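You operate a simulated robot arm through the tools that you are given. There is no shell and no other tool. Be economical: measure what you need, move in short steps, check, and stop when the job is done.

The job below is to be done with a simulated two-armed robot. You get a single attempt, and the scene is never put back.

Task
Take the yellow weight from the top of the white table and put it on the bed of the tray dock. Put the orange strap roll on the top of the green bench away on the fourth shelf from the bottom of the grey rack. Put the steel block that says "5" from the top of the white table on the top of the steel bench and the steel block labelled "2" on top of the black spacer. Stack the small cardboard carton labelled "pins" from the top of the black table on top of the small cardboard carton labelled "M16". Stack the 40 mm steel spacer from the top of the teal bench on top of the 50 mm steel spacer. Put the clipboard on the third shelf from the top of the grey rack away on the top of the desk. Take the black chock on the second shelf from the bottom of the grey rack and put it away on the bottom shelf. Pick up the blue brake block with one hand, pass it to the other hand and put it on the third shelf from the top of the grey rack. Take the pink foam block on the second shelf from the bottom of the grey rack and put it away on the top of the blue bench. Take the yellow case on the second shelf from the bottom of the grey rack and put it away on the fourth shelf from the bottom of the grey rack. Fetch the white foam cube from the top of the cream table and set it on the clear pane. Do these in any order. Set down upright: black chock, pink foam block, yellow case.

It is judged by the outcome, as a careful person would: the job done as asked, and still so three seconds after it is handed in. It fails if anything else is knocked over, pushed out of place, dropped, spilled or broken.

Robot
Two 7-joint arms with fingered hands on one trunk, on a base that drives. Base frame: it is fixed to the floor where the robot stands at the start and does not move with it; the origin is under the middle of the robot, x ahead of it, y to its left, z up; the surface under the hand at the start is at about z = 80. Units: cm, degrees, N and s.
The left shoulder is at the start at [7, 14.5, 98.7], the right one opposite. With the tool pointing down near the work surface each hand reaches from about 42 to 80 cm from the robot's upright axis, wherever it stands, measured 20 degrees to its own side. Places, roughly: bed of the tray dock (26x22 cm) [-110, -20, 84]; black chock (10x5x6 cm) [230, -230, 60]; black spacer (6x6x6 cm) [110, -10, 80]; blue brake block (5x4x10 cm) [180, -220, 60]; bottom shelf (96x22 cm) [242, 474, 22]; clear pane (10x10x1 cm) [-540, -210, 80]; clipboard [200, -225, 100]; fourth shelf of the grey rack [190, -230, 130]; orange strap roll (7x7x4 cm) [70, 50, 90]; pink foam block (6x6x9 cm) [150, -220, 60]; small cardboard carton [250, 0, 75]; steel block [100, 0, 75]; steel spacer [300, 50, 75]; third shelf of the grey rack [190, -230, 100]; top of the blue bench [450, -220, 80]; top of the desk [-420, 600, 70]; top of the steel bench [-200, 60, 80]; white foam cube (7x7x7 cm) [-560, -190, 80]; yellow case (12x7x8 cm) [120, -220, 60]; yellow weight [50, 0, 75]. Payload 3.5 kg a hand.
The tool frame of a hand sits at the grasp point between the pads (the TCP): z along the fingers, y along the line on which they close. The tips reach 2.5 cm beyond it. Largest opening 8.8 cm; the body of the gripper starts 2.9 cm behind the TCP. The gripper is a hand of 4 fingers: y runs from the thumb to the fingers, the wrist lies at [-1.3, -9.7, -16.2] in the tool frame, and closing takes about 1.5 s.
Orientation is told as [roll, pitch, yaw] about the base's x, y, z axes, in that order, counted from this pose: with the fingers straight down and the wrist toward the robot, the tool's x, y and z point along [0, 1, 0], [1, 0, 0] and [0, 0, -1] of the base frame.

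Tools
- The arms move only by the tool play_rows. It takes "left_commands", "right_commands" or both (then of equal length, played together; a hand with none holds still); each is a list of rows, each an object of numbers (a shift or turn left out is 0, a gripper value left out holds the last): "dx", "dy", "dz": the shift along the tool's x, y, z in cm; "wx", "wy", "wz": the turn, a rotation vector about the tool's x, y, z in degrees; "fingers": the opening, from 0 (shut) to 1 (fully open). In form: [{"dx": .., "dy": .., "dz": .., "wx": .., "wy": .., "wz": .., "fingers": ..}, ...]. A call has 1 to 12 rows; each row shifts and turns the commanded pose from where the row before left it, along the tool's axes as they then stand. A row lasts 0.2 s, in which the tool goes at most 5 cm and 8.6 degrees; a call with a longer step from one row to the next is refused whole, and so is a gripper value outside its range. Where a pose cannot be reached the arm comes as near as it can. A force on the tool above 40 N (or 10 N above the force at the start of the call, whichever is more), or a blocked arm, ends the call early, and 0.2 s more pass. Each finger travels about 4.5 cm/s and halts on what it meets, pressing with about 27 N; the grip force reading is that of the motor and also rises with nothing between the fingers. The clock runs only during rows and for 0.2 s after the last one: add rows that do not move to give the fingers time. The reply holds the time, the measured pose of the TCP, the force on the tool along the base axes, the opening and the grip force, in the units named above and with some noise, with the torque about the TCP (base axes, N m) and any sound that the robot's microphone picked up, and new pictures: "views" is both (left out), scene, wrist or none (wrist: the cameras of the hands that moved).
- Cameras (640 x 400 px; columns grow to the right, rows downward): "scene" is now at [13.68, 1.03, 130.2]; the picture's right is [0.14, -0.99, 0.00], its down [-0.59, -0.08, -0.80] and it looks along [0.79, 0.11, -0.60] (base axes); focal length 267 px, centre (320, 200). "left" rides on the left gripper at [-6.4, -8.3, -9.8] in its tool frame; the picture's right is [-0.62, -0.37, 0.69], its down [0.71, -0.63, 0.30] and it looks along [0.32, 0.68, 0.65] (tool axes); focal length 265 px, centre (320, 200). "right" rides on the right gripper at [6.4, -8.3, -9.8] in its tool frame; the picture's right is [-0.62, 0.37, -0.69], its down [-0.71, -0.63, 0.30] and it looks along [-0.32, 0.68, 0.65] (tool axes); focal length 265 px, centre (320, 200). There is no depth. A picture from a camera that has moved, and an enlarged one, comes with that camera's place and axes in the base frame and with its lens.
- lift_body(by): slides the trunk up (or, below 0, down) by that many cm; the arms and the scene camera ride with it, the base frame stays. It gives what a move gives, with no picture.
- base_move(legs): drives the robot by 1 to 6 legs, each [ahead, left, turn to the left] in cm, cm and degrees, along the robot's own axes; the way and the turn of a leg run together, so that a leg with both is an arc; at most 150 cm and 180 degrees a leg. The arms and the cameras ride along, it lands a little off, and it stops where it bumps. It gives what a move gives, and a new picture of the scene camera.
- preshape(shape, hand): the hand has 4 fingers and takes this shape, open, in about a second: jaw (thumb against the fingers, like two jaws); tri (thumb and two fingers); tip (a fingertip pinch); poke (one finger out to press); point (the index stretched); flat (the hand flat); cup (the hand cupped); fist (a fist). The gripper value then closes the fingers along that shape, each until it touches; the sizes above hold for jaw. It gives what a move gives, with no picture.
- turn_head(pan, tilt): turns the head with the scene camera to pan (to the left, within 86 degrees either way) and tilt (down, from -29 to 69), counted from straight ahead of the robot. It gives what a move gives, and a new picture of the scene camera.
- enlarge(camera, box): a new picture of the part [left, top, right, bottom] of that camera's present view, enlarged. The clock stands still meanwhile.
- job_done(): hands the job in; it is judged then, once.

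Go step by step. Nothing tells you exact positions but the pictures and the camera data: compare them with the known pose of the tool, close in by small moves and look again before you grip or let go. The budget is 577 turns and 360 pictures, counting those below and the enlarged ones. Unless the task says otherwise, let go and move clear before handing in, and close with one line.

The tools are called after "Call:" by a JSON object that holds its "op" and its "data". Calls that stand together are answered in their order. play_rows: Moves the arms, as the interface text tells. Its arguments: {"type":"object","properties":{"left_commands":{"type":"array","items":{"type":"object","properties":{"dx":{"type":"number"},"dy":{"type":"number"},"dz":{"type":"number"},"wx":{"type":"number"},"wy":{"type":"number"},"wz":{"type":"number"},"fingers":{"type":"number"}}}},"right_commands":{"type":"array","items":{"type":"object","properties":{"dx":{"type":"number"},"dy":{"type":"number"},"dz":{"type":"number"},"wx":{"type":"number"},"wy":{"type":"number"},"wz":{"type":"number"},"fingers":{"type":"number"}}}},"views":{"type":"string","enum":["both","scene","wrist","none"]}},"required":[]} The other tools are called the same way: lift_body (by) slides the trunk up or down; preshape (shape, hand) gives the hand a shape; base_move (legs) drives the base; turn_head (pan, tilt) turns the head that bears the scene camera; enlarge (camera, box) takes an enlarged picture of a part of a camera's view; job_done () hands the job in.

At the start:

```text
t: 0.0
left_tool_pos: [45.43, 25.3, 110.94]
left_ee_rot: [0.0, -0.1, 0.0]
left_ft_force: [0.5, -0.9, -0.8]
left_moment: [0.0, 0.0, -0.01]
left_opening: 8.75
left_gripper_force: 0.1
left_shape: jaw
right_tool_pos: [54.06, -15.11, 111.64]
right_ee_rot: [0.0, 0.0, 0.0]
right_ft_force: [-0.3, -0.2, 0.5]
right_moment: [0.01, -0.02, -0.01]
right_opening: 8.73
right_gripper_force: 0.1
right_shape: jaw
trunk travel left (down, up): [-55.0, 29.0]
robot x, y, heading: [-0.06, 0.02, -0.2]
head pan, tilt: [7.8, 36.7]
```

scene: 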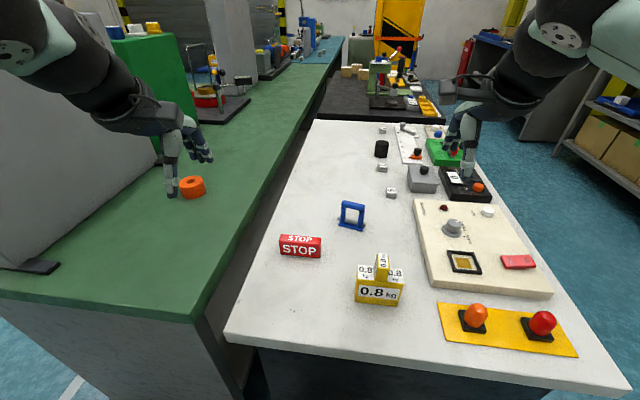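
right: 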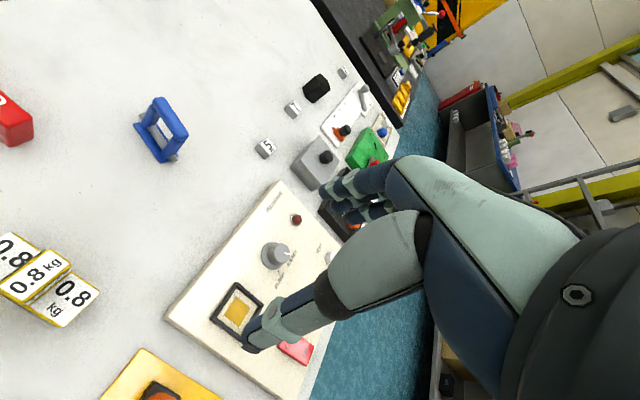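
left: 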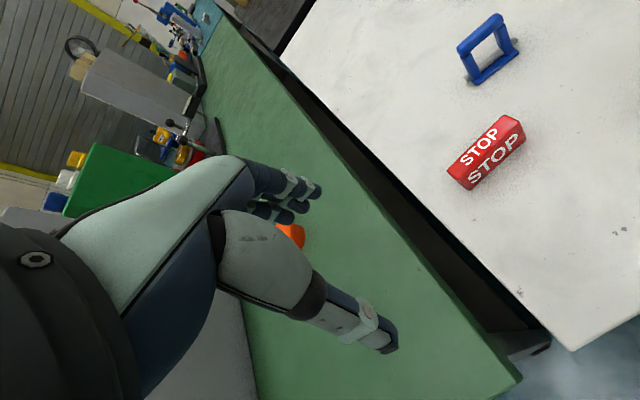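

I see the white table ahead with the yellow 0.8 kg weight near the front, small steel blocks farther off, and the orange roll on the green bench to the left. I'll look at these closely first.

Call:
{"op": "enlarge", "data": {"camera": "scene", "box": [330, 110, 530, 235]}}

Call:
{"op": "enlarge", "data": {"camera": "scene", "box": [260, 190, 420, 310]}}

Call:
{"op": "enlarge", "data": {"camera": "scene", "box": [320, 30, 480, 130]}}

```text
3.20 times, centred on (430, 172) of scene
camera zoom: at [13.68, 1.03, 130.2], right [0.14, -0.99, 0.0], down [-0.59, -0.08, -0.8], along [0.79, 0.11, -0.6], focal length 855 px, centre (-32, 288)
```

zoom: 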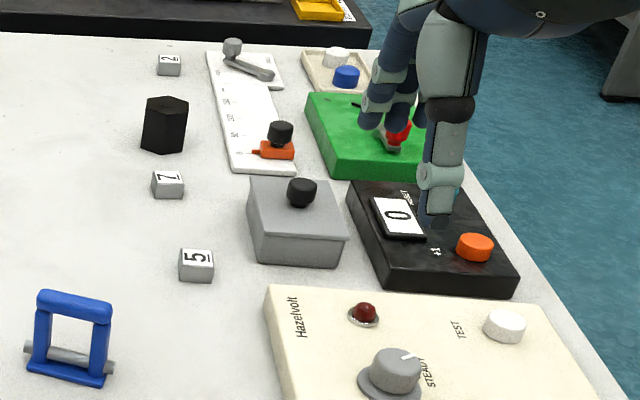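

```text
3.33 times, centred on (340, 250) of scene
camera zoom: at [13.68, 1.03, 130.2], right [0.14, -0.99, 0.0], down [-0.59, -0.08, -0.8], along [0.79, 0.11, -0.6], focal length 890 px, centre (253, 33)
```

zoom: 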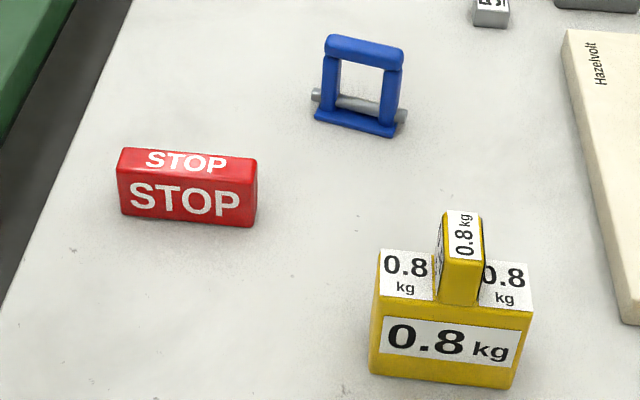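

```text
4.00 times, centred on (400, 80) of scene
camera zoom: at [13.68, 1.03, 130.2], right [0.14, -0.99, 0.0], down [-0.59, -0.08, -0.8], along [0.79, 0.11, -0.6], focal length 1068 px, centre (0, 680)
```

zoom: 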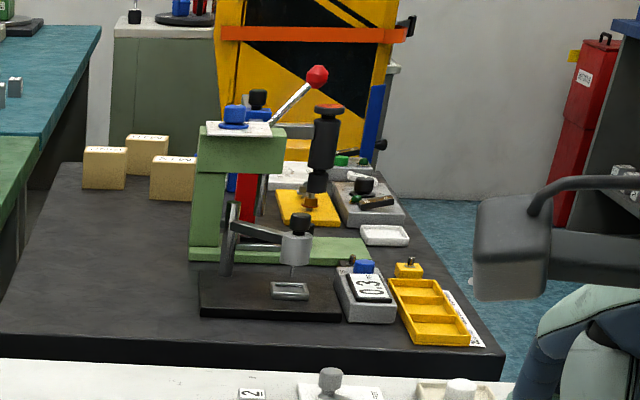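

The table top works out to z≈79.5, and the weight is centred near [48.6, -6.2] with its handle narrow along y. I'll yaw the right hand by 90° so it closes across the handle.

Call:
{"op": "play_rows", "data": {"right_commands": [{"wz": -8.2}, {"wz": -8.2}, {"wz": -8.2}, {"wz": -8.2}, {"wz": -8.2}, {"wz": -8.2}, {"wz": -8.2}, {"wz": -8.2}, {"wz": -8.2}, {"wz": -8.2}, {"wz": -8}, {}], "views": "none"}}

Call:
{"op": "play_rows", "data": {"right_commands": [{"dx": 3, "dy": 4}, {"dx": 2.5, "dy": 4.9}, {"dz": 3}, {"dz": 3}, {}]}}

```text
t: 2.3
left_tool_pos: [45.66, 25.16, 110.84]
left_ee_rot: [0.0, 0.0, 0.0]
left_ft_force: [0.1, -0.3, -0.5]
left_moment: [0.03, -0.02, 0.03]
left_opening: 8.77
left_gripper_force: 0.1
left_shape: jaw
right_tool_pos: [54.52, -15.03, 111.8]
right_ee_rot: [-0.7, -0.6, 82.4]
right_ft_force: [5.5, 22.9, -20.0]
right_moment: [-0.79, -1.03, -1.43]
right_opening: 8.76
right_gripper_force: 0.3
right_shape: jaw
trunk travel left (down, up): [-55.0, 29.0]
robot x, y, heading: [-0.12, 0.09, -0.1]
head pan, tilt: [7.8, 36.7]
stopped in row 11 (right hand): the force on the tool passed its limit at 147 N (the readings are from after the stop); the commanded pose is now the measured one
```

```text
refused: row 2 steps farther than a row can; nothing moved
```

The turn ended early on a large force, so I'll look at what the right arm touched.

Call:
{"op": "play_rows", "data": {"right_commands": [{"wz": 2}, {}]}}

Call:
{"op": "turn_head", "data": {"pan": -30, "tilt": 30}}

```text
t: 2.9
left_tool_pos: [45.52, 25.28, 110.95]
left_ee_rot: [0.0, 0.0, 0.0]
left_ft_force: [0.1, 0.8, -0.4]
left_moment: [0.01, 0.0, -0.02]
left_opening: 8.77
left_gripper_force: 0.1
left_shape: jaw
right_tool_pos: [54.24, -15.21, 111.66]
right_ee_rot: [-0.5, -0.6, 80.6]
right_ft_force: [0.0, -0.5, -0.9]
right_moment: [0.0, 0.0, 0.02]
right_opening: 8.8
right_gripper_force: 0.0
right_shape: jaw
trunk travel left (down, up): [-55.0, 29.0]
robot x, y, heading: [0.37, -0.11, -0.2]
head pan, tilt: [7.8, 36.7]
camera scene: at [13.69, 1.03, 130.2], right [0.14, -0.99, 0.0], down [-0.59, -0.08, -0.8], along [0.79, 0.11, -0.6], focal length 267 px, centre (320, 200)
camera right: at [46.55, -22.3, 121.32], right [0.66, 0.26, 0.7], down [0.61, -0.74, -0.3], along [0.44, 0.63, -0.64], focal length 265 px, centre (320, 200)
```

scene: 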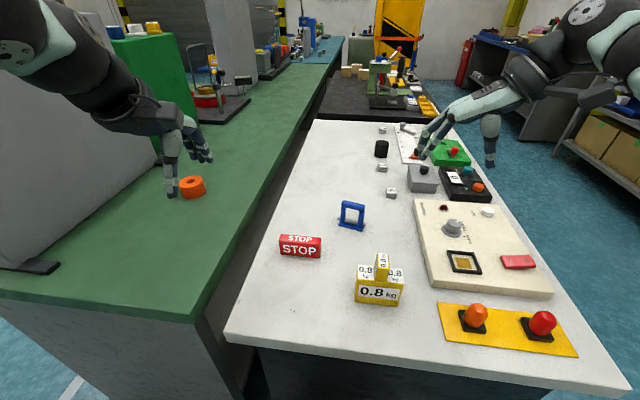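
right: 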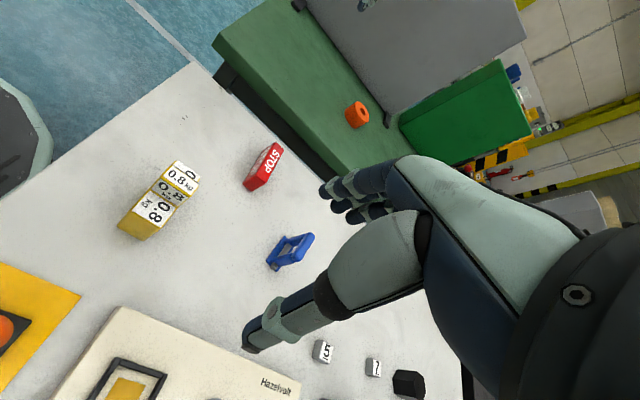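

```text
t: 3.9
left_tool_pos: [45.62, 25.3, 110.86]
left_ee_rot: [0.0, 0.0, 0.0]
left_ft_force: [-0.4, 0.5, -0.1]
left_moment: [0.03, -0.02, 0.01]
left_opening: 8.76
left_gripper_force: 0.0
left_shape: jaw
right_tool_pos: [54.38, -15.16, 111.63]
right_ee_rot: [-0.7, -0.5, 80.5]
right_ft_force: [-0.1, -0.2, -0.5]
right_moment: [0.01, 0.0, -0.05]
right_opening: 8.73
right_gripper_force: 0.0
right_shape: jaw
trunk travel left (down, up): [-55.0, 29.0]
robot x, y, heading: [0.04, -0.12, -0.0]
head pan, tilt: [-30.0, 30.0]
camera scene: at [12.89, -4.66, 131.24], right [-0.5, -0.87, 0.0], down [-0.43, 0.25, -0.87], along [0.75, -0.43, -0.5], focal length 267 px, centre (320, 200)
```

scene: 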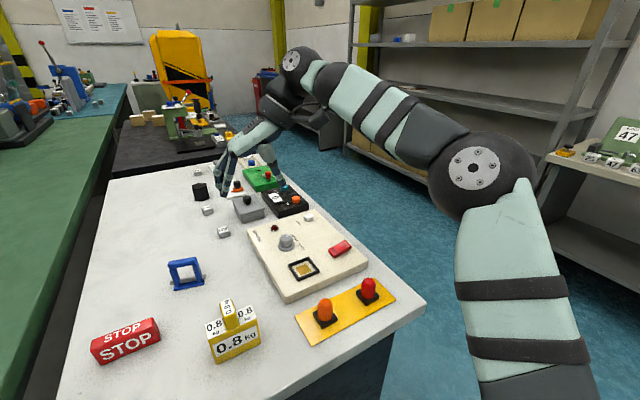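

The stop was most likely the arm's own joint limit, since there is nothing near the hand. Yaw 80 is good enough, so I'll move the hand over the weight.

Call:
{"op": "play_rows", "data": {"right_commands": [{"dx": 2.4, "dy": 2.6}, {"dx": 2.4, "dy": 2.6}, {"dx": 2.3, "dy": 2.7}, {"dz": 4}, {"dz": 4}, {}]}}

```text
t: 5.3
left_tool_pos: [45.56, 25.29, 110.95]
left_ee_rot: [0.1, 0.0, 0.1]
left_ft_force: [0.5, 0.8, 0.5]
left_moment: [0.01, 0.0, 0.02]
left_opening: 8.76
left_gripper_force: 0.1
left_shape: jaw
right_tool_pos: [48.8, -5.96, 103.66]
right_ee_rot: [-0.6, -0.6, 80.6]
right_ft_force: [-0.5, 0.4, -0.8]
right_moment: [0.01, 0.05, -0.01]
right_opening: 8.79
right_gripper_force: 0.1
right_shape: jaw
trunk travel left (down, up): [-55.0, 29.0]
robot x, y, heading: [0.18, 0.27, -0.1]
head pan, tilt: [-30.0, 30.0]
camera scene: at [12.84, -4.66, 131.25], right [-0.5, -0.87, 0.0], down [-0.43, 0.25, -0.87], along [0.75, -0.43, -0.5], focal length 267 px, centre (320, 200)
camera right: at [40.91, -13.07, 113.29], right [0.66, 0.26, 0.7], down [0.61, -0.74, -0.3], along [0.44, 0.63, -0.64], focal length 265 px, centre (320, 200)
```

scene: 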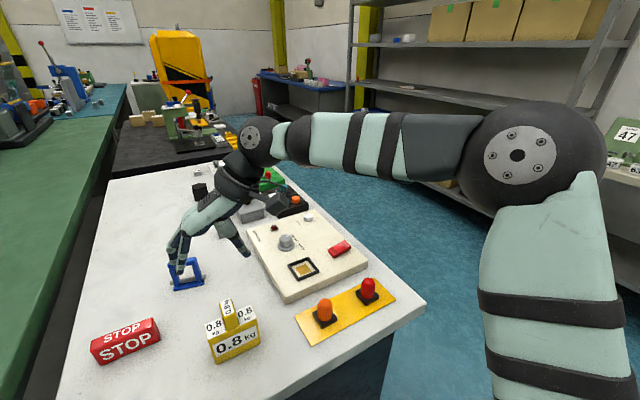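
right: 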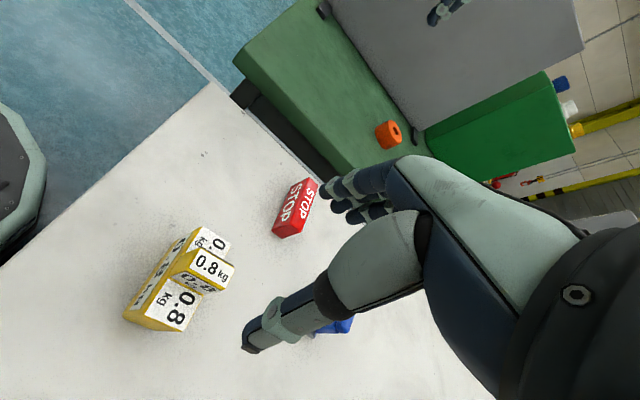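

The handle sits at about [49, -5.7], under the hand. I'll go down to just above the body of the weight.

Call:
{"op": "play_rows", "data": {"right_commands": [{"dz": 4}, {"dz": 4}, {"dz": 4}, {"dz": 1}, {}]}}

```text
t: 6.5
left_tool_pos: [45.49, 25.18, 110.96]
left_ee_rot: [-0.1, 0.0, 0.0]
left_ft_force: [0.6, 0.0, 0.5]
left_moment: [-0.01, -0.01, 0.0]
left_opening: 8.76
left_gripper_force: 0.1
left_shape: jaw
right_tool_pos: [48.98, -5.86, 90.69]
right_ee_rot: [-0.6, -0.6, 80.5]
right_ft_force: [-0.3, 0.2, -0.5]
right_moment: [0.03, 0.02, -0.03]
right_opening: 8.76
right_gripper_force: 0.2
right_shape: jaw
trunk travel left (down, up): [-55.0, 29.0]
robot x, y, heading: [0.28, -0.08, 0.0]
head pan, tilt: [-30.0, 30.0]
camera scene: at [12.89, -4.67, 131.24], right [-0.5, -0.87, 0.0], down [-0.43, 0.25, -0.87], along [0.75, -0.43, -0.5], focal length 267 px, centre (320, 200)
camera right: at [41.26, -12.96, 100.4], right [0.66, 0.26, 0.7], down [0.61, -0.74, -0.3], along [0.44, 0.63, -0.64], focal length 265 px, centre (320, 200)
```

scene: 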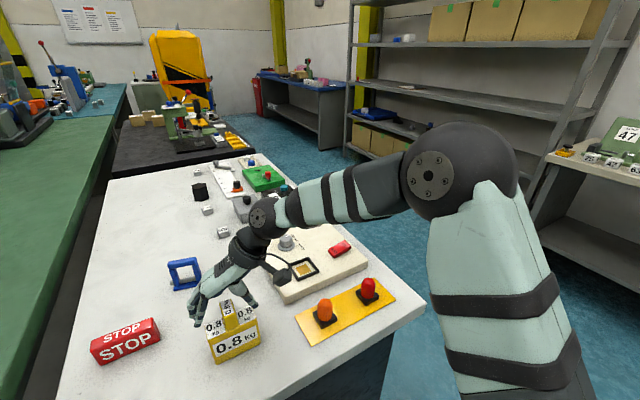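
right: 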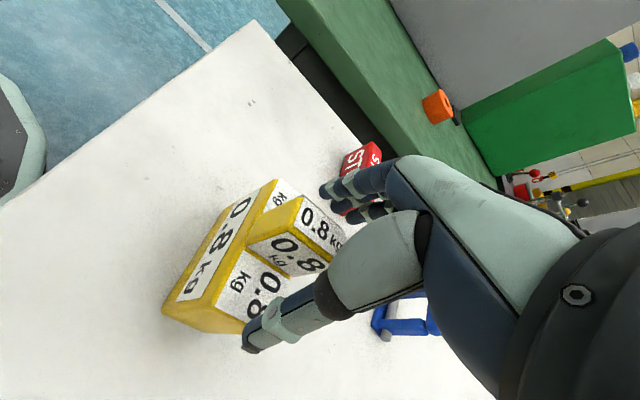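

Call:
{"op": "enlarge", "data": {"camera": "right", "box": [140, 150, 460, 350]}}

Call:
{"op": "enlarge", "data": {"camera": "scene", "box": [160, 250, 320, 370]}}

```text
2.00 times, centred on (300, 250) of right
camera zoom: at [41.26, -12.96, 100.4], right [0.66, 0.26, 0.7], down [0.61, -0.74, -0.3], along [0.44, 0.63, -0.64], focal length 531 px, centre (360, 100)
```

zoom: 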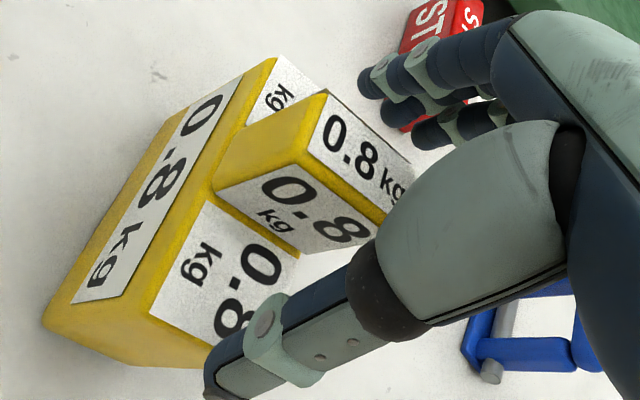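

```text
3.33 times, centred on (240, 310) of scene
camera zoom: at [12.89, -4.67, 131.24], right [-0.5, -0.87, 0.0], down [-0.43, 0.25, -0.87], along [0.75, -0.43, -0.5], focal length 890 px, centre (587, -167)
```

zoom: 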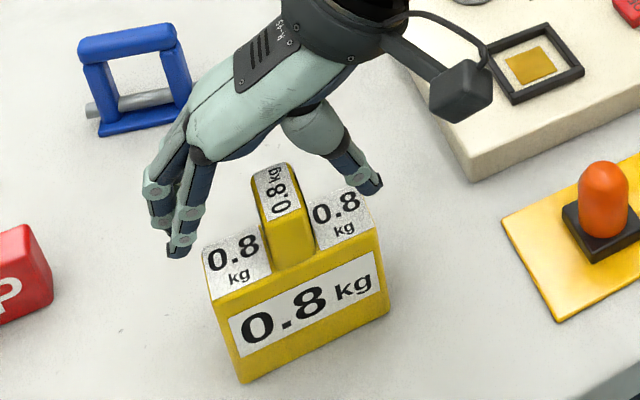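

The handle is centred at about [49, -4.7], so I'll shift 1 cm in y, drop 1.4 cm and close.

Call:
{"op": "play_rows", "data": {"right_commands": [{"dy": 1.1}, {"dz": 1.4}, {"fingers": 0}, {}, {}, {}, {}, {}, {}, {}], "views": "both"}}

```text
t: 8.7
left_tool_pos: [45.19, 25.42, 111.07]
left_ee_rot: [-0.1, -0.2, 0.0]
left_ft_force: [-0.1, 0.4, 0.1]
left_moment: [0.01, 0.03, 0.01]
left_opening: 8.76
left_gripper_force: 0.1
left_shape: jaw
right_tool_pos: [49.03, -4.64, 89.81]
right_ee_rot: [-1.0, -0.7, 80.6]
right_ft_force: [2.2, 3.8, 36.1]
right_moment: [-1.96, 0.15, -0.21]
right_opening: 5.78
right_gripper_force: 26.8
right_shape: jaw
trunk travel left (down, up): [-55.0, 29.0]
robot x, y, heading: [-0.31, -0.17, 0.0]
head pan, tilt: [-30.0, 30.0]
camera scene: at [12.4, -4.47, 131.31], right [-0.5, -0.87, 0.0], down [-0.43, 0.25, -0.87], along [0.75, -0.43, -0.5], focal length 267 px, centre (320, 200)
camera right: at [41.16, -11.9, 99.3], right [0.66, 0.26, 0.71], down [0.61, -0.74, -0.3], along [0.45, 0.63, -0.64], focal length 265 px, centre (320, 200)
```

scene: 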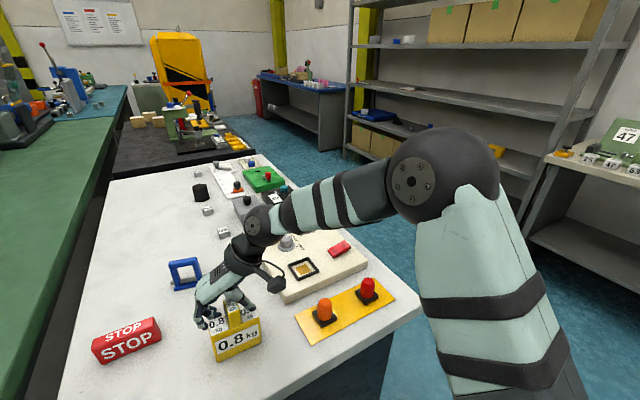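
right: 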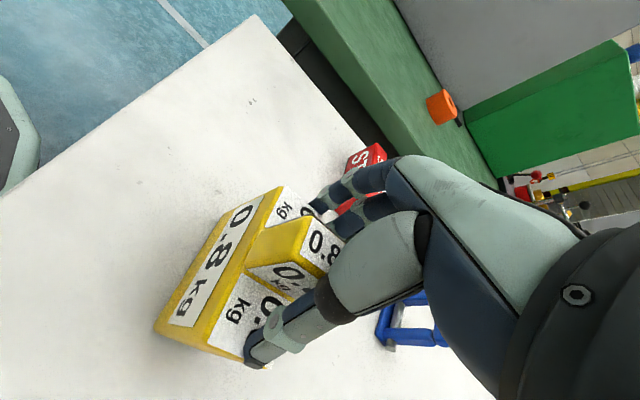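

The fingertips press on the top of the body as they curl in. I'll open a bit, rise 1.2 cm and close again.

Call:
{"op": "play_rows", "data": {"right_commands": [{"fingers": 0.8, "dz": -0.6}, {"dz": -0.6}, {"fingers": 0}, {}, {}, {}, {}, {}, {}, {}, {}], "views": "wrist"}}

```text
t: 11.1
left_tool_pos: [45.64, 25.3, 110.66]
left_ee_rot: [0.0, 0.0, 0.0]
left_ft_force: [0.6, 0.1, 0.0]
left_moment: [0.0, -0.02, 0.01]
left_opening: 8.74
left_gripper_force: 0.0
left_shape: jaw
right_tool_pos: [49.12, -4.87, 90.67]
right_ee_rot: [-0.5, -0.6, 80.6]
right_ft_force: [1.1, -1.5, -2.2]
right_moment: [-0.01, -0.04, 0.0]
right_opening: 1.73
right_gripper_force: 26.6
right_shape: jaw
trunk travel left (down, up): [-55.0, 29.0]
robot x, y, heading: [0.12, 0.43, 0.1]
head pan, tilt: [-30.0, 30.0]
camera right: at [41.4, -12.09, 100.21], right [0.66, 0.26, 0.7], down [0.6, -0.74, -0.3], along [0.44, 0.63, -0.64], focal length 265 px, centre (320, 200)
```

right: 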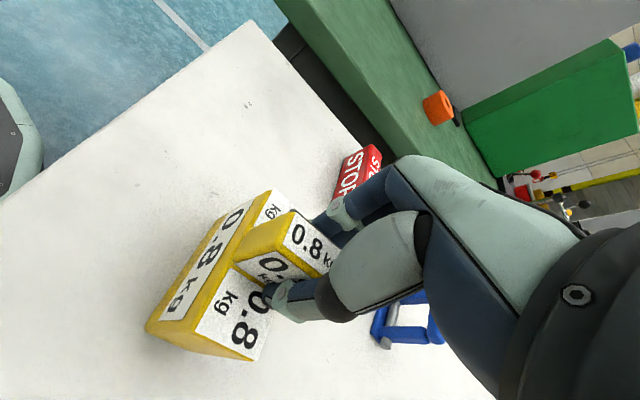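

The handle is gripped at a 1.7 cm opening. I'll lift it and check.

Call:
{"op": "play_rows", "data": {"right_commands": [{"dz": -2}, {"dz": -3}, {"dz": -4}, {"dz": -4}, {"dz": -4}, {}]}}

```text
t: 12.5
left_tool_pos: [45.68, 25.17, 110.82]
left_ee_rot: [0.0, 0.0, 0.0]
left_ft_force: [-0.6, 0.0, 0.0]
left_moment: [0.0, -0.02, 0.02]
left_opening: 8.78
left_gripper_force: 0.0
left_shape: jaw
right_tool_pos: [49.01, -5.1, 107.57]
right_ee_rot: [-0.6, -0.6, 80.6]
right_ft_force: [0.4, 0.0, -8.3]
right_moment: [0.15, -0.06, 0.0]
right_opening: 1.65
right_gripper_force: 26.3
right_shape: jaw
trunk travel left (down, up): [-55.0, 29.0]
robot x, y, heading: [0.24, 0.29, 0.2]
head pan, tilt: [-30.0, 30.0]
camera scene: at [13.03, -4.68, 131.22], right [-0.5, -0.87, 0.0], down [-0.43, 0.25, -0.87], along [0.75, -0.43, -0.5], focal length 267 px, centre (320, 200)
camera right: at [41.4, -12.21, 117.19], right [0.67, 0.26, 0.7], down [0.6, -0.74, -0.31], along [0.44, 0.63, -0.64], focal length 265 px, centre (320, 200)
```

scene: 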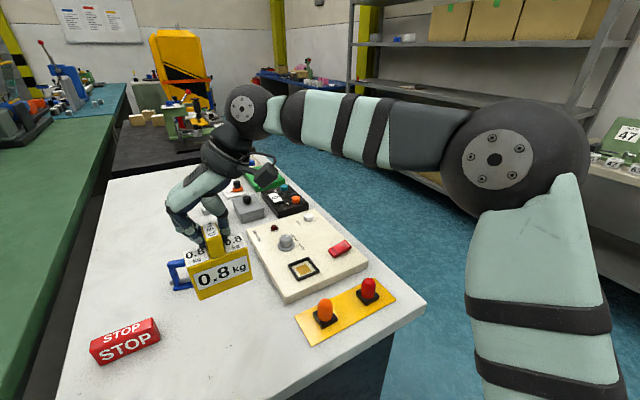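
right: 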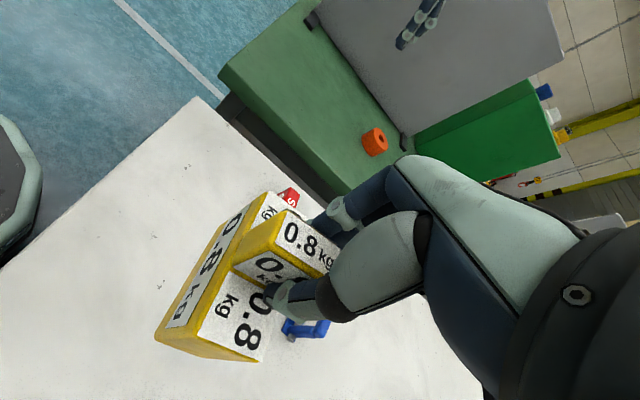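

The weight is held. The orange roll works out at about [72.5, 47, 86.5] on the green bench, which is out of reach from here, so I'll shift the base left 20 cm.

Call:
{"op": "base_move", "data": {"legs": [[0, 20, 0]]}}

Call:
{"op": "turn_head", "data": {"pan": 30, "tilt": 35}}

```text
t: 14.1
left_tool_pos: [45.78, 45.03, 110.89]
left_ee_rot: [0.1, 0.0, -0.1]
left_ft_force: [0.3, 0.4, -1.1]
left_moment: [0.0, 0.0, 0.02]
left_opening: 8.75
left_gripper_force: 0.1
left_shape: jaw
right_tool_pos: [49.18, 14.8, 107.53]
right_ee_rot: [-0.5, -0.5, 80.4]
right_ft_force: [-0.1, -0.6, -8.3]
right_moment: [0.1, -0.05, 0.0]
right_opening: 1.64
right_gripper_force: 27.0
right_shape: jaw
trunk travel left (down, up): [-55.0, 29.0]
robot x, y, heading: [0.04, 20.11, -0.1]
head pan, tilt: [-30.0, 30.0]
camera scene: at [13.02, 15.25, 131.23], right [-0.5, -0.86, 0.0], down [-0.43, 0.25, -0.87], along [0.75, -0.44, -0.5], focal length 267 px, centre (320, 200)
```

scene: 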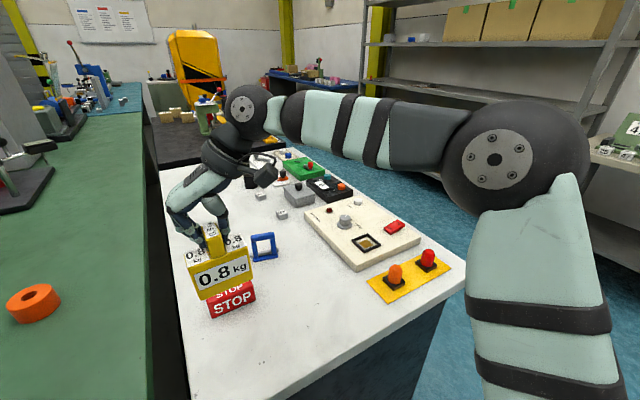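

```text
t: 15.4
left_tool_pos: [45.77, 45.12, 110.82]
left_ee_rot: [0.0, 0.0, -0.1]
left_ft_force: [0.8, -0.8, 0.2]
left_moment: [0.02, -0.03, -0.02]
left_opening: 8.77
left_gripper_force: 0.1
left_shape: jaw
right_tool_pos: [49.33, 14.87, 107.43]
right_ee_rot: [-0.6, -0.5, 80.4]
right_ft_force: [0.0, 0.2, -7.5]
right_moment: [0.09, -0.07, 0.0]
right_opening: 1.66
right_gripper_force: 27.2
right_shape: jaw
trunk travel left (down, up): [-55.0, 29.0]
robot x, y, heading: [-0.07, 20.03, 0.0]
head pan, tilt: [30.0, 35.0]
camera scene: at [12.84, 24.2, 130.45], right [0.5, -0.87, 0.0], down [-0.5, -0.28, -0.82], along [0.71, 0.41, -0.57], focal length 267 px, centre (320, 200)
```

scene: 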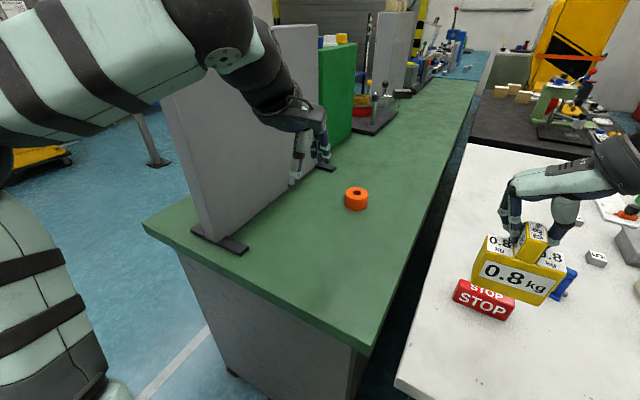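

The roll is confirmed at about [73.2, 47.2]. I'll bring the left hand forward above it.

Call:
{"op": "play_rows", "data": {"left_commands": [{"dy": 4}, {"dy": 4}, {"dy": 4}, {"dy": 4}, {"dy": 4}, {"dy": 4, "dx": 1}, {"dy": 3.4, "dx": 1}, {"dz": 4}, {"dz": 4}, {}]}}

```text
t: 17.6
left_tool_pos: [68.44, 46.04, 102.52]
left_ee_rot: [0.2, 0.0, -0.2]
left_ft_force: [-0.1, 0.0, -0.1]
left_moment: [0.01, 0.03, -0.01]
left_opening: 8.78
left_gripper_force: 0.0
left_shape: jaw
left hand out of reach, approached as far as the arm can: row 6, 7
right_tool_pos: [49.1, 14.82, 107.54]
right_ee_rot: [-0.5, -0.6, 80.4]
right_ft_force: [-0.3, 0.3, -7.8]
right_moment: [0.13, -0.09, -0.04]
right_opening: 1.62
right_gripper_force: 27.3
right_shape: jaw
trunk travel left (down, up): [-55.0, 29.0]
robot x, y, heading: [-0.21, 19.47, -0.1]
head pan, tilt: [30.0, 35.0]
camera scene: at [12.74, 24.15, 130.46], right [0.5, -0.87, 0.0], down [-0.5, -0.28, -0.82], along [0.71, 0.41, -0.57], focal length 267 px, centre (320, 200)
camera left: at [60.26, 39.66, 112.16], right [-0.37, -0.62, -0.69], down [-0.63, 0.72, -0.3], along [0.69, 0.32, -0.65], focal length 265 px, centre (320, 200)
```

scene: 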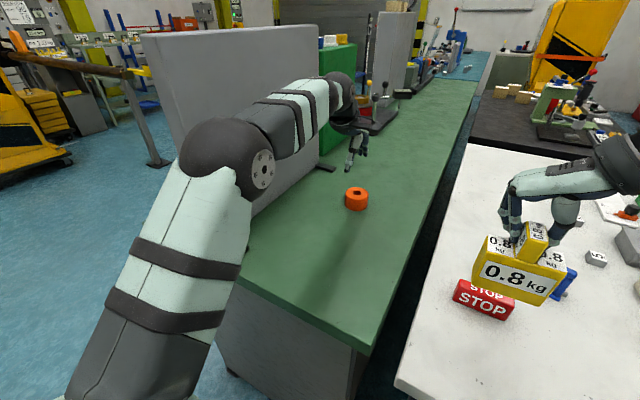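
left: 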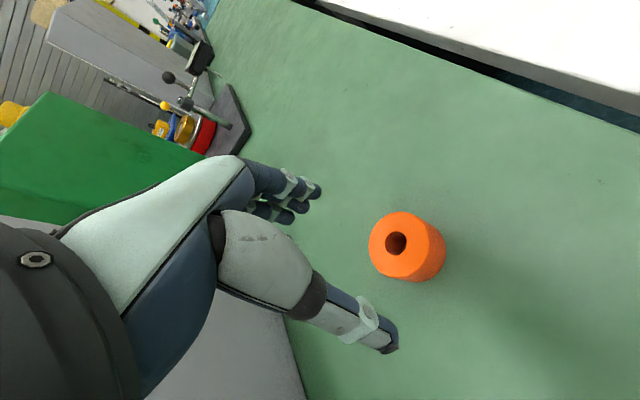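

The arm runs out about 4.5 cm short. I'll nudge the base 3 cm ahead and 5 cm left; lowering the hand gains reach as well.

Call:
{"op": "base_move", "data": {"legs": [[3, 5, 0]]}}

Call:
{"op": "play_rows", "data": {"left_commands": [{"dz": 3, "dx": -2.3}, {"dz": 3, "dx": -2.3}, {"dy": 1}, {}]}}

```text
t: 18.6
left_tool_pos: [71.6, 51.2, 102.54]
left_ee_rot: [0.2, 0.0, -0.3]
left_ft_force: [-0.4, 0.4, -0.4]
left_moment: [0.0, 0.02, 0.0]
left_opening: 8.77
left_gripper_force: 0.0
left_shape: jaw
right_tool_pos: [52.18, 19.83, 107.51]
right_ee_rot: [-0.5, -0.7, 80.3]
right_ft_force: [0.0, -0.8, -7.4]
right_moment: [0.13, -0.09, -0.01]
right_opening: 1.6
right_gripper_force: 26.7
right_shape: jaw
trunk travel left (down, up): [-55.0, 29.0]
robot x, y, heading: [2.89, 25.42, -0.2]
head pan, tilt: [30.0, 35.0]
camera scene: at [15.85, 29.28, 130.46], right [0.5, -0.87, 0.0], down [-0.5, -0.28, -0.82], along [0.71, 0.41, -0.57], focal length 267 px, centre (320, 200)
```

scene: 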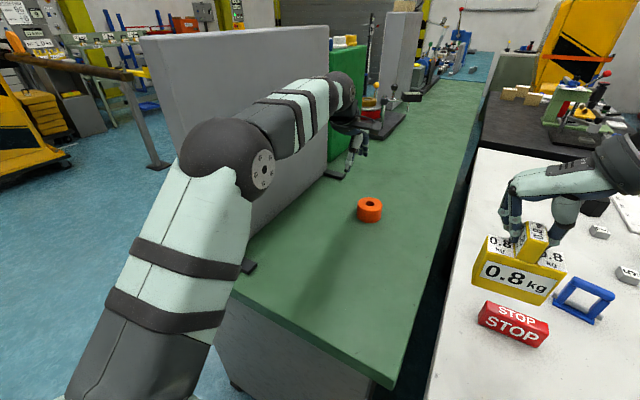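

```text
t: 19.6
left_tool_pos: [72.61, 46.8, 96.55]
left_ee_rot: [0.0, 0.0, -0.3]
left_ft_force: [0.5, 0.7, -0.9]
left_moment: [0.01, 0.02, 0.01]
left_opening: 8.77
left_gripper_force: 0.1
left_shape: jaw
right_tool_pos: [52.26, 19.87, 107.42]
right_ee_rot: [-0.4, -0.6, 80.4]
right_ft_force: [0.0, -0.6, -7.5]
right_moment: [0.12, -0.1, -0.02]
right_opening: 1.6
right_gripper_force: 27.0
right_shape: jaw
trunk travel left (down, up): [-55.0, 29.0]
robot x, y, heading: [2.9, 25.53, -0.2]
head pan, tilt: [30.0, 35.0]
camera scene: at [15.85, 29.32, 130.46], right [0.5, -0.87, 0.0], down [-0.5, -0.28, -0.82], along [0.71, 0.41, -0.57], focal length 267 px, centre (320, 200)
camera left: at [64.33, 40.3, 106.2], right [-0.37, -0.62, -0.69], down [-0.63, 0.72, -0.3], along [0.69, 0.32, -0.65], focal length 265 px, centre (320, 200)
```

scene: 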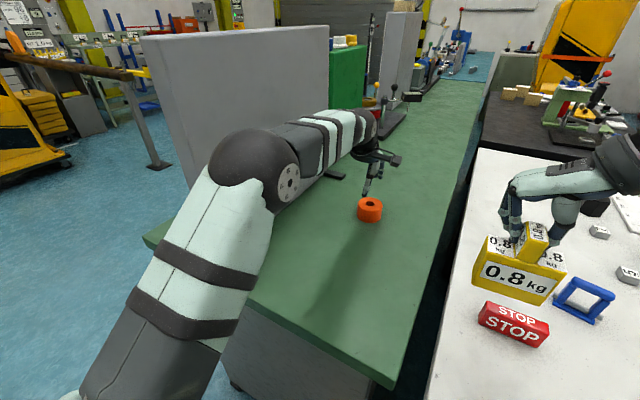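
left: 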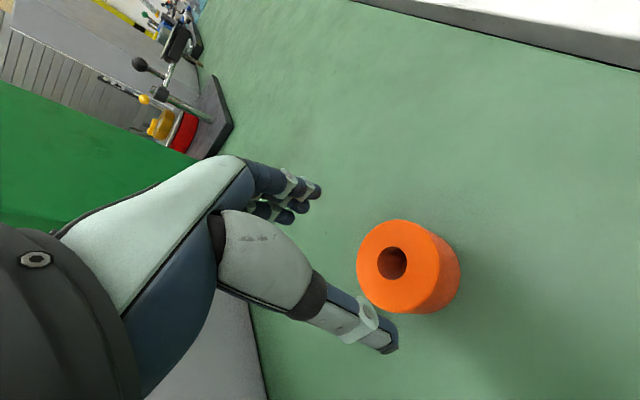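

The roll is centred under the left hand to within a few millimetres. I'll go down beside it in small steps.

Call:
{"op": "play_rows", "data": {"left_commands": [{"dz": 3}, {"dz": 3}, {"dz": 1.5}, {"dz": 0.7}, {}]}}

```text
t: 20.8
left_tool_pos: [72.66, 46.9, 88.27]
left_ee_rot: [0.0, 0.1, -0.3]
left_ft_force: [-1.0, -0.1, 1.6]
left_moment: [0.02, 0.0, -0.01]
left_opening: 8.8
left_gripper_force: 0.1
left_shape: jaw
right_tool_pos: [52.21, 19.84, 107.44]
right_ee_rot: [-0.6, -0.6, 80.3]
right_ft_force: [-0.1, 0.2, -8.1]
right_moment: [0.16, -0.06, 0.02]
right_opening: 1.65
right_gripper_force: 26.6
right_shape: jaw
trunk travel left (down, up): [-55.0, 29.0]
robot x, y, heading: [2.81, 25.24, -0.0]
head pan, tilt: [30.0, 35.0]
camera scene: at [15.87, 29.38, 130.45], right [0.5, -0.87, 0.0], down [-0.5, -0.28, -0.82], along [0.71, 0.41, -0.57], focal length 267 px, centre (320, 200)
camera left: at [64.43, 40.41, 97.9], right [-0.37, -0.62, -0.69], down [-0.63, 0.72, -0.3], along [0.69, 0.32, -0.65], focal length 265 px, centre (320, 200)
```

scene: 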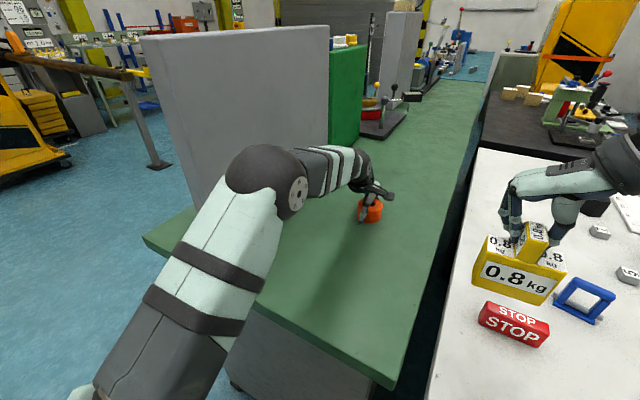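
left: 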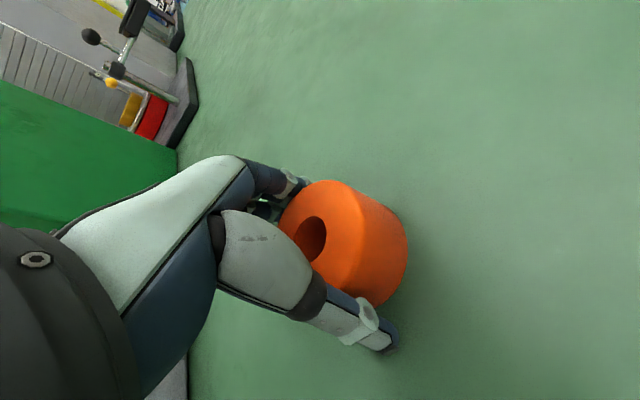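

Call:
{"op": "play_rows", "data": {"left_commands": [{"fingers": 0}, {}, {}, {}, {}, {}], "views": "wrist"}}

```text
t: 22.2
left_tool_pos: [72.64, 46.96, 88.33]
left_ee_rot: [0.0, 0.0, -0.3]
left_ft_force: [-2.1, 1.5, 4.6]
left_moment: [0.03, -0.15, 0.07]
left_opening: 6.58
left_gripper_force: 27.3
left_shape: jaw
right_tool_pos: [52.12, 19.93, 107.57]
right_ee_rot: [-0.5, -0.7, 80.4]
right_ft_force: [-0.9, 0.6, -9.1]
right_moment: [0.14, -0.07, 0.01]
right_opening: 1.62
right_gripper_force: 27.2
right_shape: jaw
trunk travel left (down, up): [-55.0, 29.0]
robot x, y, heading: [2.91, 25.39, -0.2]
head pan, tilt: [30.0, 35.0]
camera left: at [64.38, 40.4, 98.0], right [-0.37, -0.62, -0.69], down [-0.63, 0.72, -0.3], along [0.69, 0.32, -0.65], focal length 265 px, centre (320, 200)
```

left: 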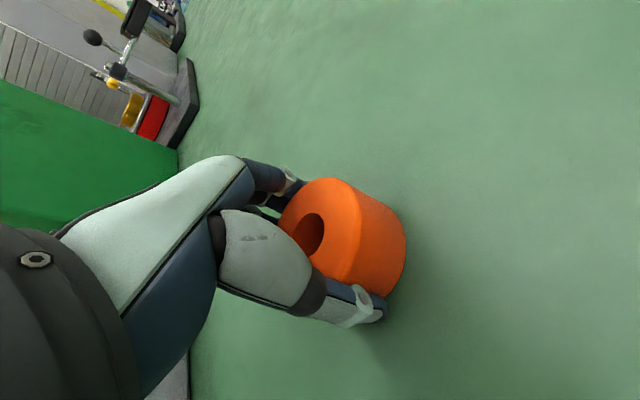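

The roll is gripped. I'll lift it and draw it back.

Call:
{"op": "play_rows", "data": {"left_commands": [{"dz": -2}, {"dz": -3}, {"dz": -4}, {"dz": -4, "dy": -1}, {"dz": -4, "dy": -2}, {"dy": -4}, {"dy": -4}, {"dy": -4}, {"dy": -4}, {"dy": -4}, {}]}}

```text
t: 24.6
left_tool_pos: [51.02, 48.28, 105.21]
left_ee_rot: [-0.9, 0.0, -0.2]
left_ft_force: [-0.1, -0.1, -0.7]
left_moment: [-0.03, -0.02, -0.03]
left_opening: 6.56
left_gripper_force: 27.1
left_shape: jaw
left hand out of reach, approached as far as the arm can: row 10
right_tool_pos: [52.29, 19.86, 107.47]
right_ee_rot: [-0.4, -0.6, 80.4]
right_ft_force: [0.7, -0.7, -6.9]
right_moment: [0.13, -0.05, 0.0]
right_opening: 1.52
right_gripper_force: 26.9
right_shape: jaw
trunk travel left (down, up): [-55.0, 29.0]
robot x, y, heading: [2.95, 25.4, -0.4]
head pan, tilt: [30.0, 35.0]
camera scene: at [15.96, 29.37, 130.44], right [0.5, -0.87, 0.0], down [-0.5, -0.28, -0.82], along [0.71, 0.41, -0.57], focal length 267 px, centre (320, 200)
camera left: at [42.87, 41.84, 114.95], right [-0.37, -0.63, -0.68], down [-0.63, 0.71, -0.31], along [0.69, 0.31, -0.66], focal length 265 px, centre (320, 200)
```

scene: 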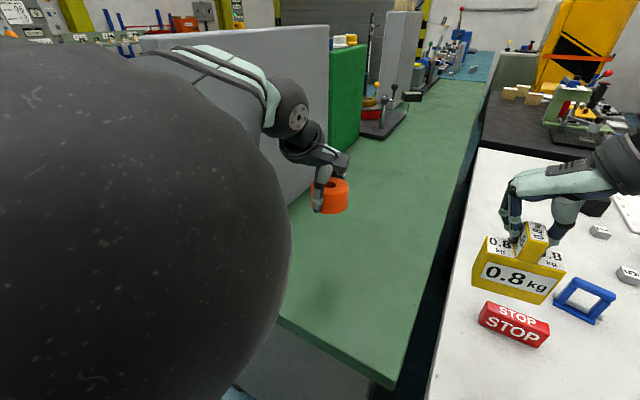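
left: 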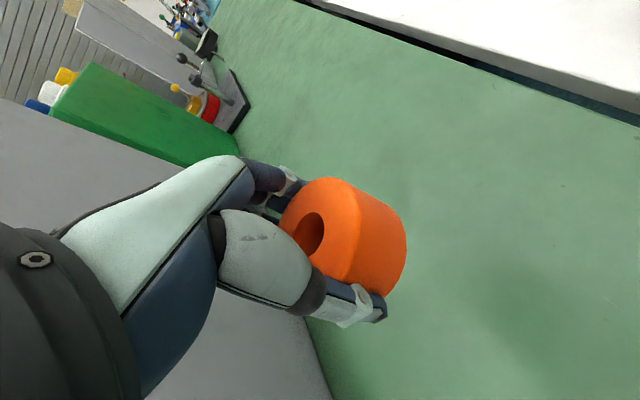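

Both objects are held. I'll back off a little and look to the sides before turning around to the dock.

Call:
{"op": "base_move", "data": {"legs": [[-22, -15, 0]]}}

Call:
{"op": "turn_head", "data": {"pan": -86, "tilt": 25}}

Call:
{"op": "turn_head", "data": {"pan": 86, "tilt": 25}}

```text
t: 26.5
left_tool_pos: [28.56, 33.1, 104.99]
left_ee_rot: [-0.7, 0.0, 0.0]
left_ft_force: [0.7, 0.7, -2.0]
left_moment: [-0.01, -0.04, 0.01]
left_opening: 6.57
left_gripper_force: 26.9
left_shape: jaw
right_tool_pos: [29.68, 4.77, 107.45]
right_ee_rot: [-0.3, -0.6, 80.4]
right_ft_force: [-0.9, -1.2, -7.3]
right_moment: [0.1, -0.07, 0.0]
right_opening: 1.55
right_gripper_force: 27.0
right_shape: jaw
trunk travel left (down, up): [-55.0, 29.0]
robot x, y, heading: [-19.29, 10.24, 0.3]
head pan, tilt: [30.0, 35.0]
camera scene: at [-6.65, 14.22, 130.44], right [0.5, -0.87, 0.0], down [-0.5, -0.29, -0.82], along [0.71, 0.41, -0.57], focal length 267 px, centre (320, 200)
```

scene: 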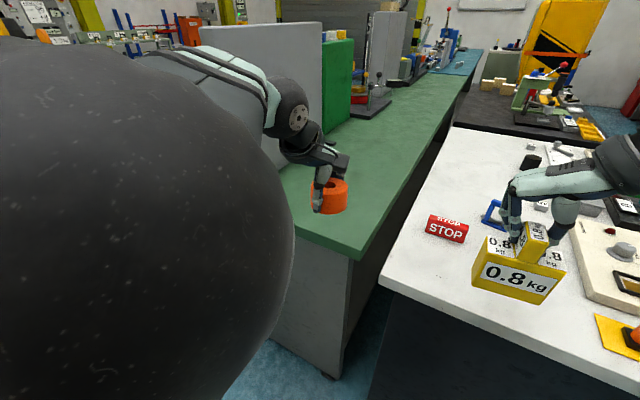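

```text
t: 28.5
left_tool_pos: [28.46, 33.21, 105.06]
left_ee_rot: [-0.8, 0.1, 0.2]
left_ft_force: [0.3, 0.2, -1.2]
left_moment: [-0.02, 0.04, 0.01]
left_opening: 6.6
left_gripper_force: 26.6
left_shape: jaw
right_tool_pos: [29.64, 4.86, 107.51]
right_ee_rot: [-0.4, -0.6, 80.3]
right_ft_force: [0.4, 0.1, -7.5]
right_moment: [0.13, -0.08, 0.0]
right_opening: 1.5
right_gripper_force: 27.3
right_shape: jaw
trunk travel left (down, up): [-55.0, 29.0]
robot x, y, heading: [-19.57, 10.12, -0.3]
head pan, tilt: [-85.9, 25.0]
camera scene: at [-13.67, 0.63, 132.03], right [-1.0, -0.07, 0.0], down [-0.03, 0.42, -0.91], along [0.06, -0.9, -0.42], focal length 267 px, centre (320, 200)
```

scene: 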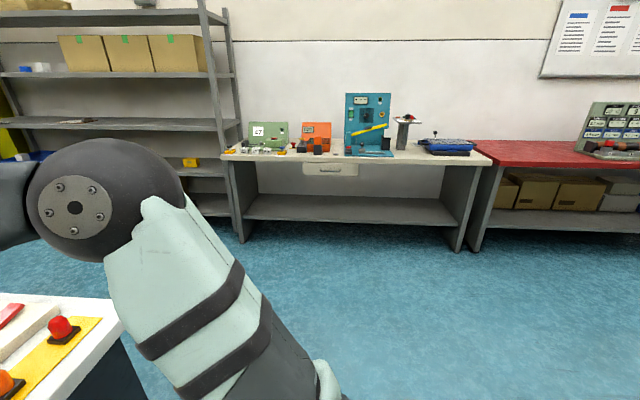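

```text
t: 31.1
left_tool_pos: [28.36, 33.22, 105.08]
left_ee_rot: [-0.8, 0.1, 0.0]
left_ft_force: [0.1, 0.3, -1.5]
left_moment: [0.01, 0.01, 0.0]
left_opening: 6.55
left_gripper_force: 27.0
left_shape: jaw
right_tool_pos: [29.56, 4.9, 107.44]
right_ee_rot: [-0.5, -0.7, 80.4]
right_ft_force: [-1.3, 0.1, -7.5]
right_moment: [0.13, -0.09, 0.05]
right_opening: 1.54
right_gripper_force: 27.0
right_shape: jaw
trunk travel left (down, up): [-55.0, 29.0]
robot x, y, heading: [-19.3, 9.73, -0.0]
head pan, tilt: [85.9, 25.0]
camera scene: at [-13.64, 19.01, 132.03], right [1.0, -0.07, 0.0], down [-0.03, -0.42, -0.91], along [0.07, 0.9, -0.42], focal length 267 px, centre (320, 200)
```

scene: 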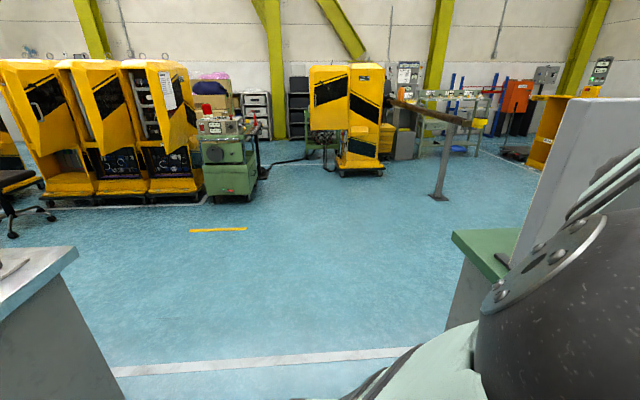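

The right side is clear floor and a bench lies behind on the left. I'll turn right in place and look at the dock.

Call:
{"op": "turn_head", "data": {"pan": -60, "tilt": 30}}

Call:
{"op": "base_move", "data": {"legs": [[0, 0, -90]]}}

```text
t: 33.4
left_tool_pos: [28.49, 33.13, 104.97]
left_ee_rot: [-0.9, 0.1, 0.0]
left_ft_force: [-0.3, 0.3, -0.7]
left_moment: [0.02, 0.01, 0.01]
left_opening: 6.58
left_gripper_force: 26.8
left_shape: jaw
right_tool_pos: [29.7, 4.85, 107.41]
right_ee_rot: [-0.4, -0.7, 80.5]
right_ft_force: [-0.6, -0.3, -8.4]
right_moment: [0.12, -0.01, -0.01]
right_opening: 1.53
right_gripper_force: 27.1
right_shape: jaw
trunk travel left (down, up): [-55.0, 29.0]
robot x, y, heading: [-19.64, 10.11, -0.0]
head pan, tilt: [-60.0, 30.0]
camera scene: at [-9.8, 1.98, 131.23], right [-0.87, -0.5, 0.0], down [-0.25, 0.43, -0.87], along [0.43, -0.75, -0.5], focal length 267 px, centre (320, 200)
```

scene: 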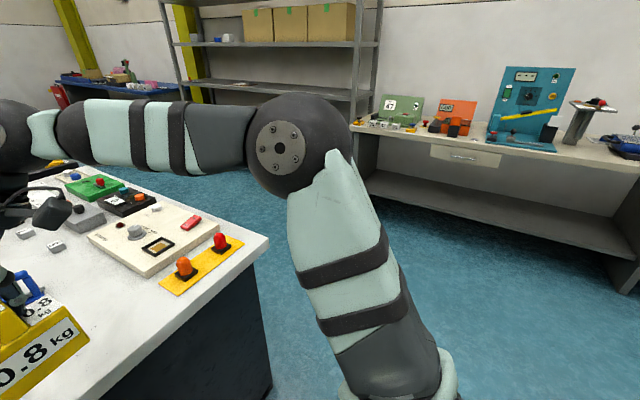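

```text
t: 37.6
left_tool_pos: [3.66, -37.87, 105.22]
left_ee_rot: [-0.8, 0.1, -90.0]
left_ft_force: [-0.3, 0.5, -1.8]
left_moment: [0.01, -0.03, 0.05]
left_opening: 6.58
left_gripper_force: 26.5
left_shape: jaw
right_tool_pos: [-24.64, -39.12, 107.42]
right_ee_rot: [-0.4, -0.6, -9.6]
right_ft_force: [0.5, 0.5, -7.9]
right_moment: [-0.08, -0.11, 0.0]
right_opening: 1.53
right_gripper_force: 26.8
right_shape: jaw
trunk travel left (down, up): [-55.0, 29.0]
robot x, y, heading: [-19.37, 9.91, -89.9]
head pan, tilt: [-60.0, 30.0]
camera scene: at [-27.32, 0.18, 131.23], right [-0.5, 0.87, 0.0], down [0.43, 0.25, -0.87], along [-0.75, -0.43, -0.5], focal length 267 px, centre (320, 200)
```

scene: 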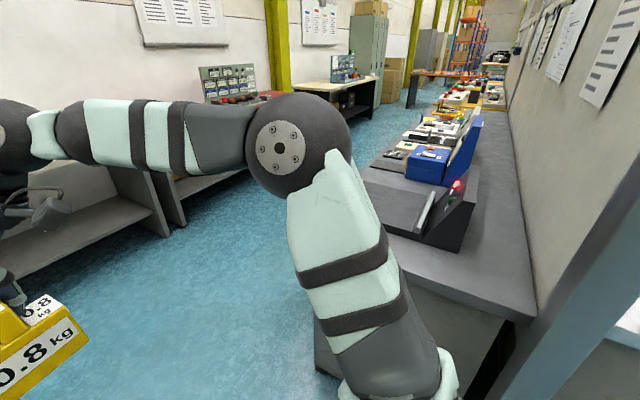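

The dark tray dock stands on a bench at about [-110, -12]. I'll look further right for the wall before turning more.

Call:
{"op": "turn_head", "data": {"pan": -86, "tilt": 35}}

Call:
{"op": "enlarge", "data": {"camera": "scene", "box": [160, 0, 480, 200]}}

```text
t: 38.5
left_tool_pos: [3.85, -37.88, 104.93]
left_ee_rot: [-1.0, 0.1, -90.0]
left_ft_force: [0.2, -0.2, -1.2]
left_moment: [-0.02, 0.01, 0.0]
left_opening: 6.58
left_gripper_force: 27.1
left_shape: jaw
right_tool_pos: [-24.57, -39.22, 107.42]
right_ee_rot: [-0.4, -0.6, -9.6]
right_ft_force: [0.2, 0.1, -6.8]
right_moment: [-0.07, -0.11, 0.01]
right_opening: 1.5
right_gripper_force: 27.3
right_shape: jaw
trunk travel left (down, up): [-55.0, 29.0]
robot x, y, heading: [-19.51, 9.8, -90.1]
head pan, tilt: [-85.9, 35.0]
camera scene: at [-28.26, 4.06, 130.46], right [-0.07, 1.0, 0.0], down [0.57, 0.04, -0.82], along [-0.82, -0.06, -0.57], focal length 267 px, centre (320, 200)
```

scene: 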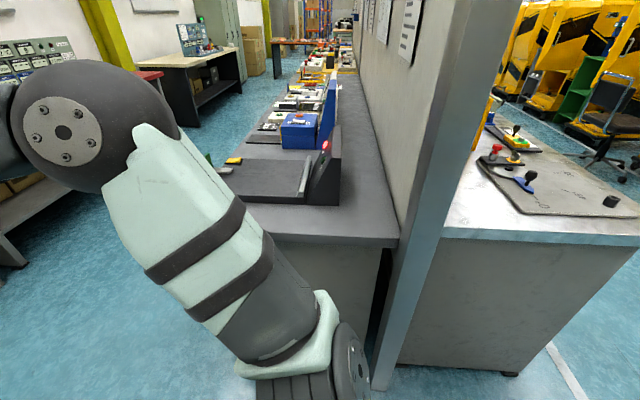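

```text
2.00 times, centred on (320, 100) of scene
camera zoom: at [-28.26, 4.06, 130.46], right [-0.07, 1.0, 0.0], down [0.57, 0.04, -0.82], along [-0.82, -0.06, -0.57], focal length 534 px, centre (320, 400)
```

zoom: 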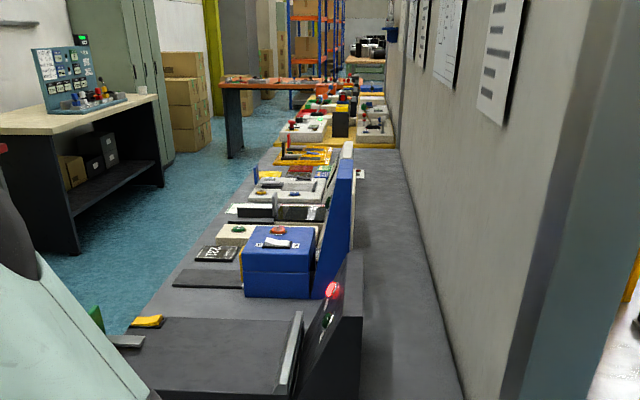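

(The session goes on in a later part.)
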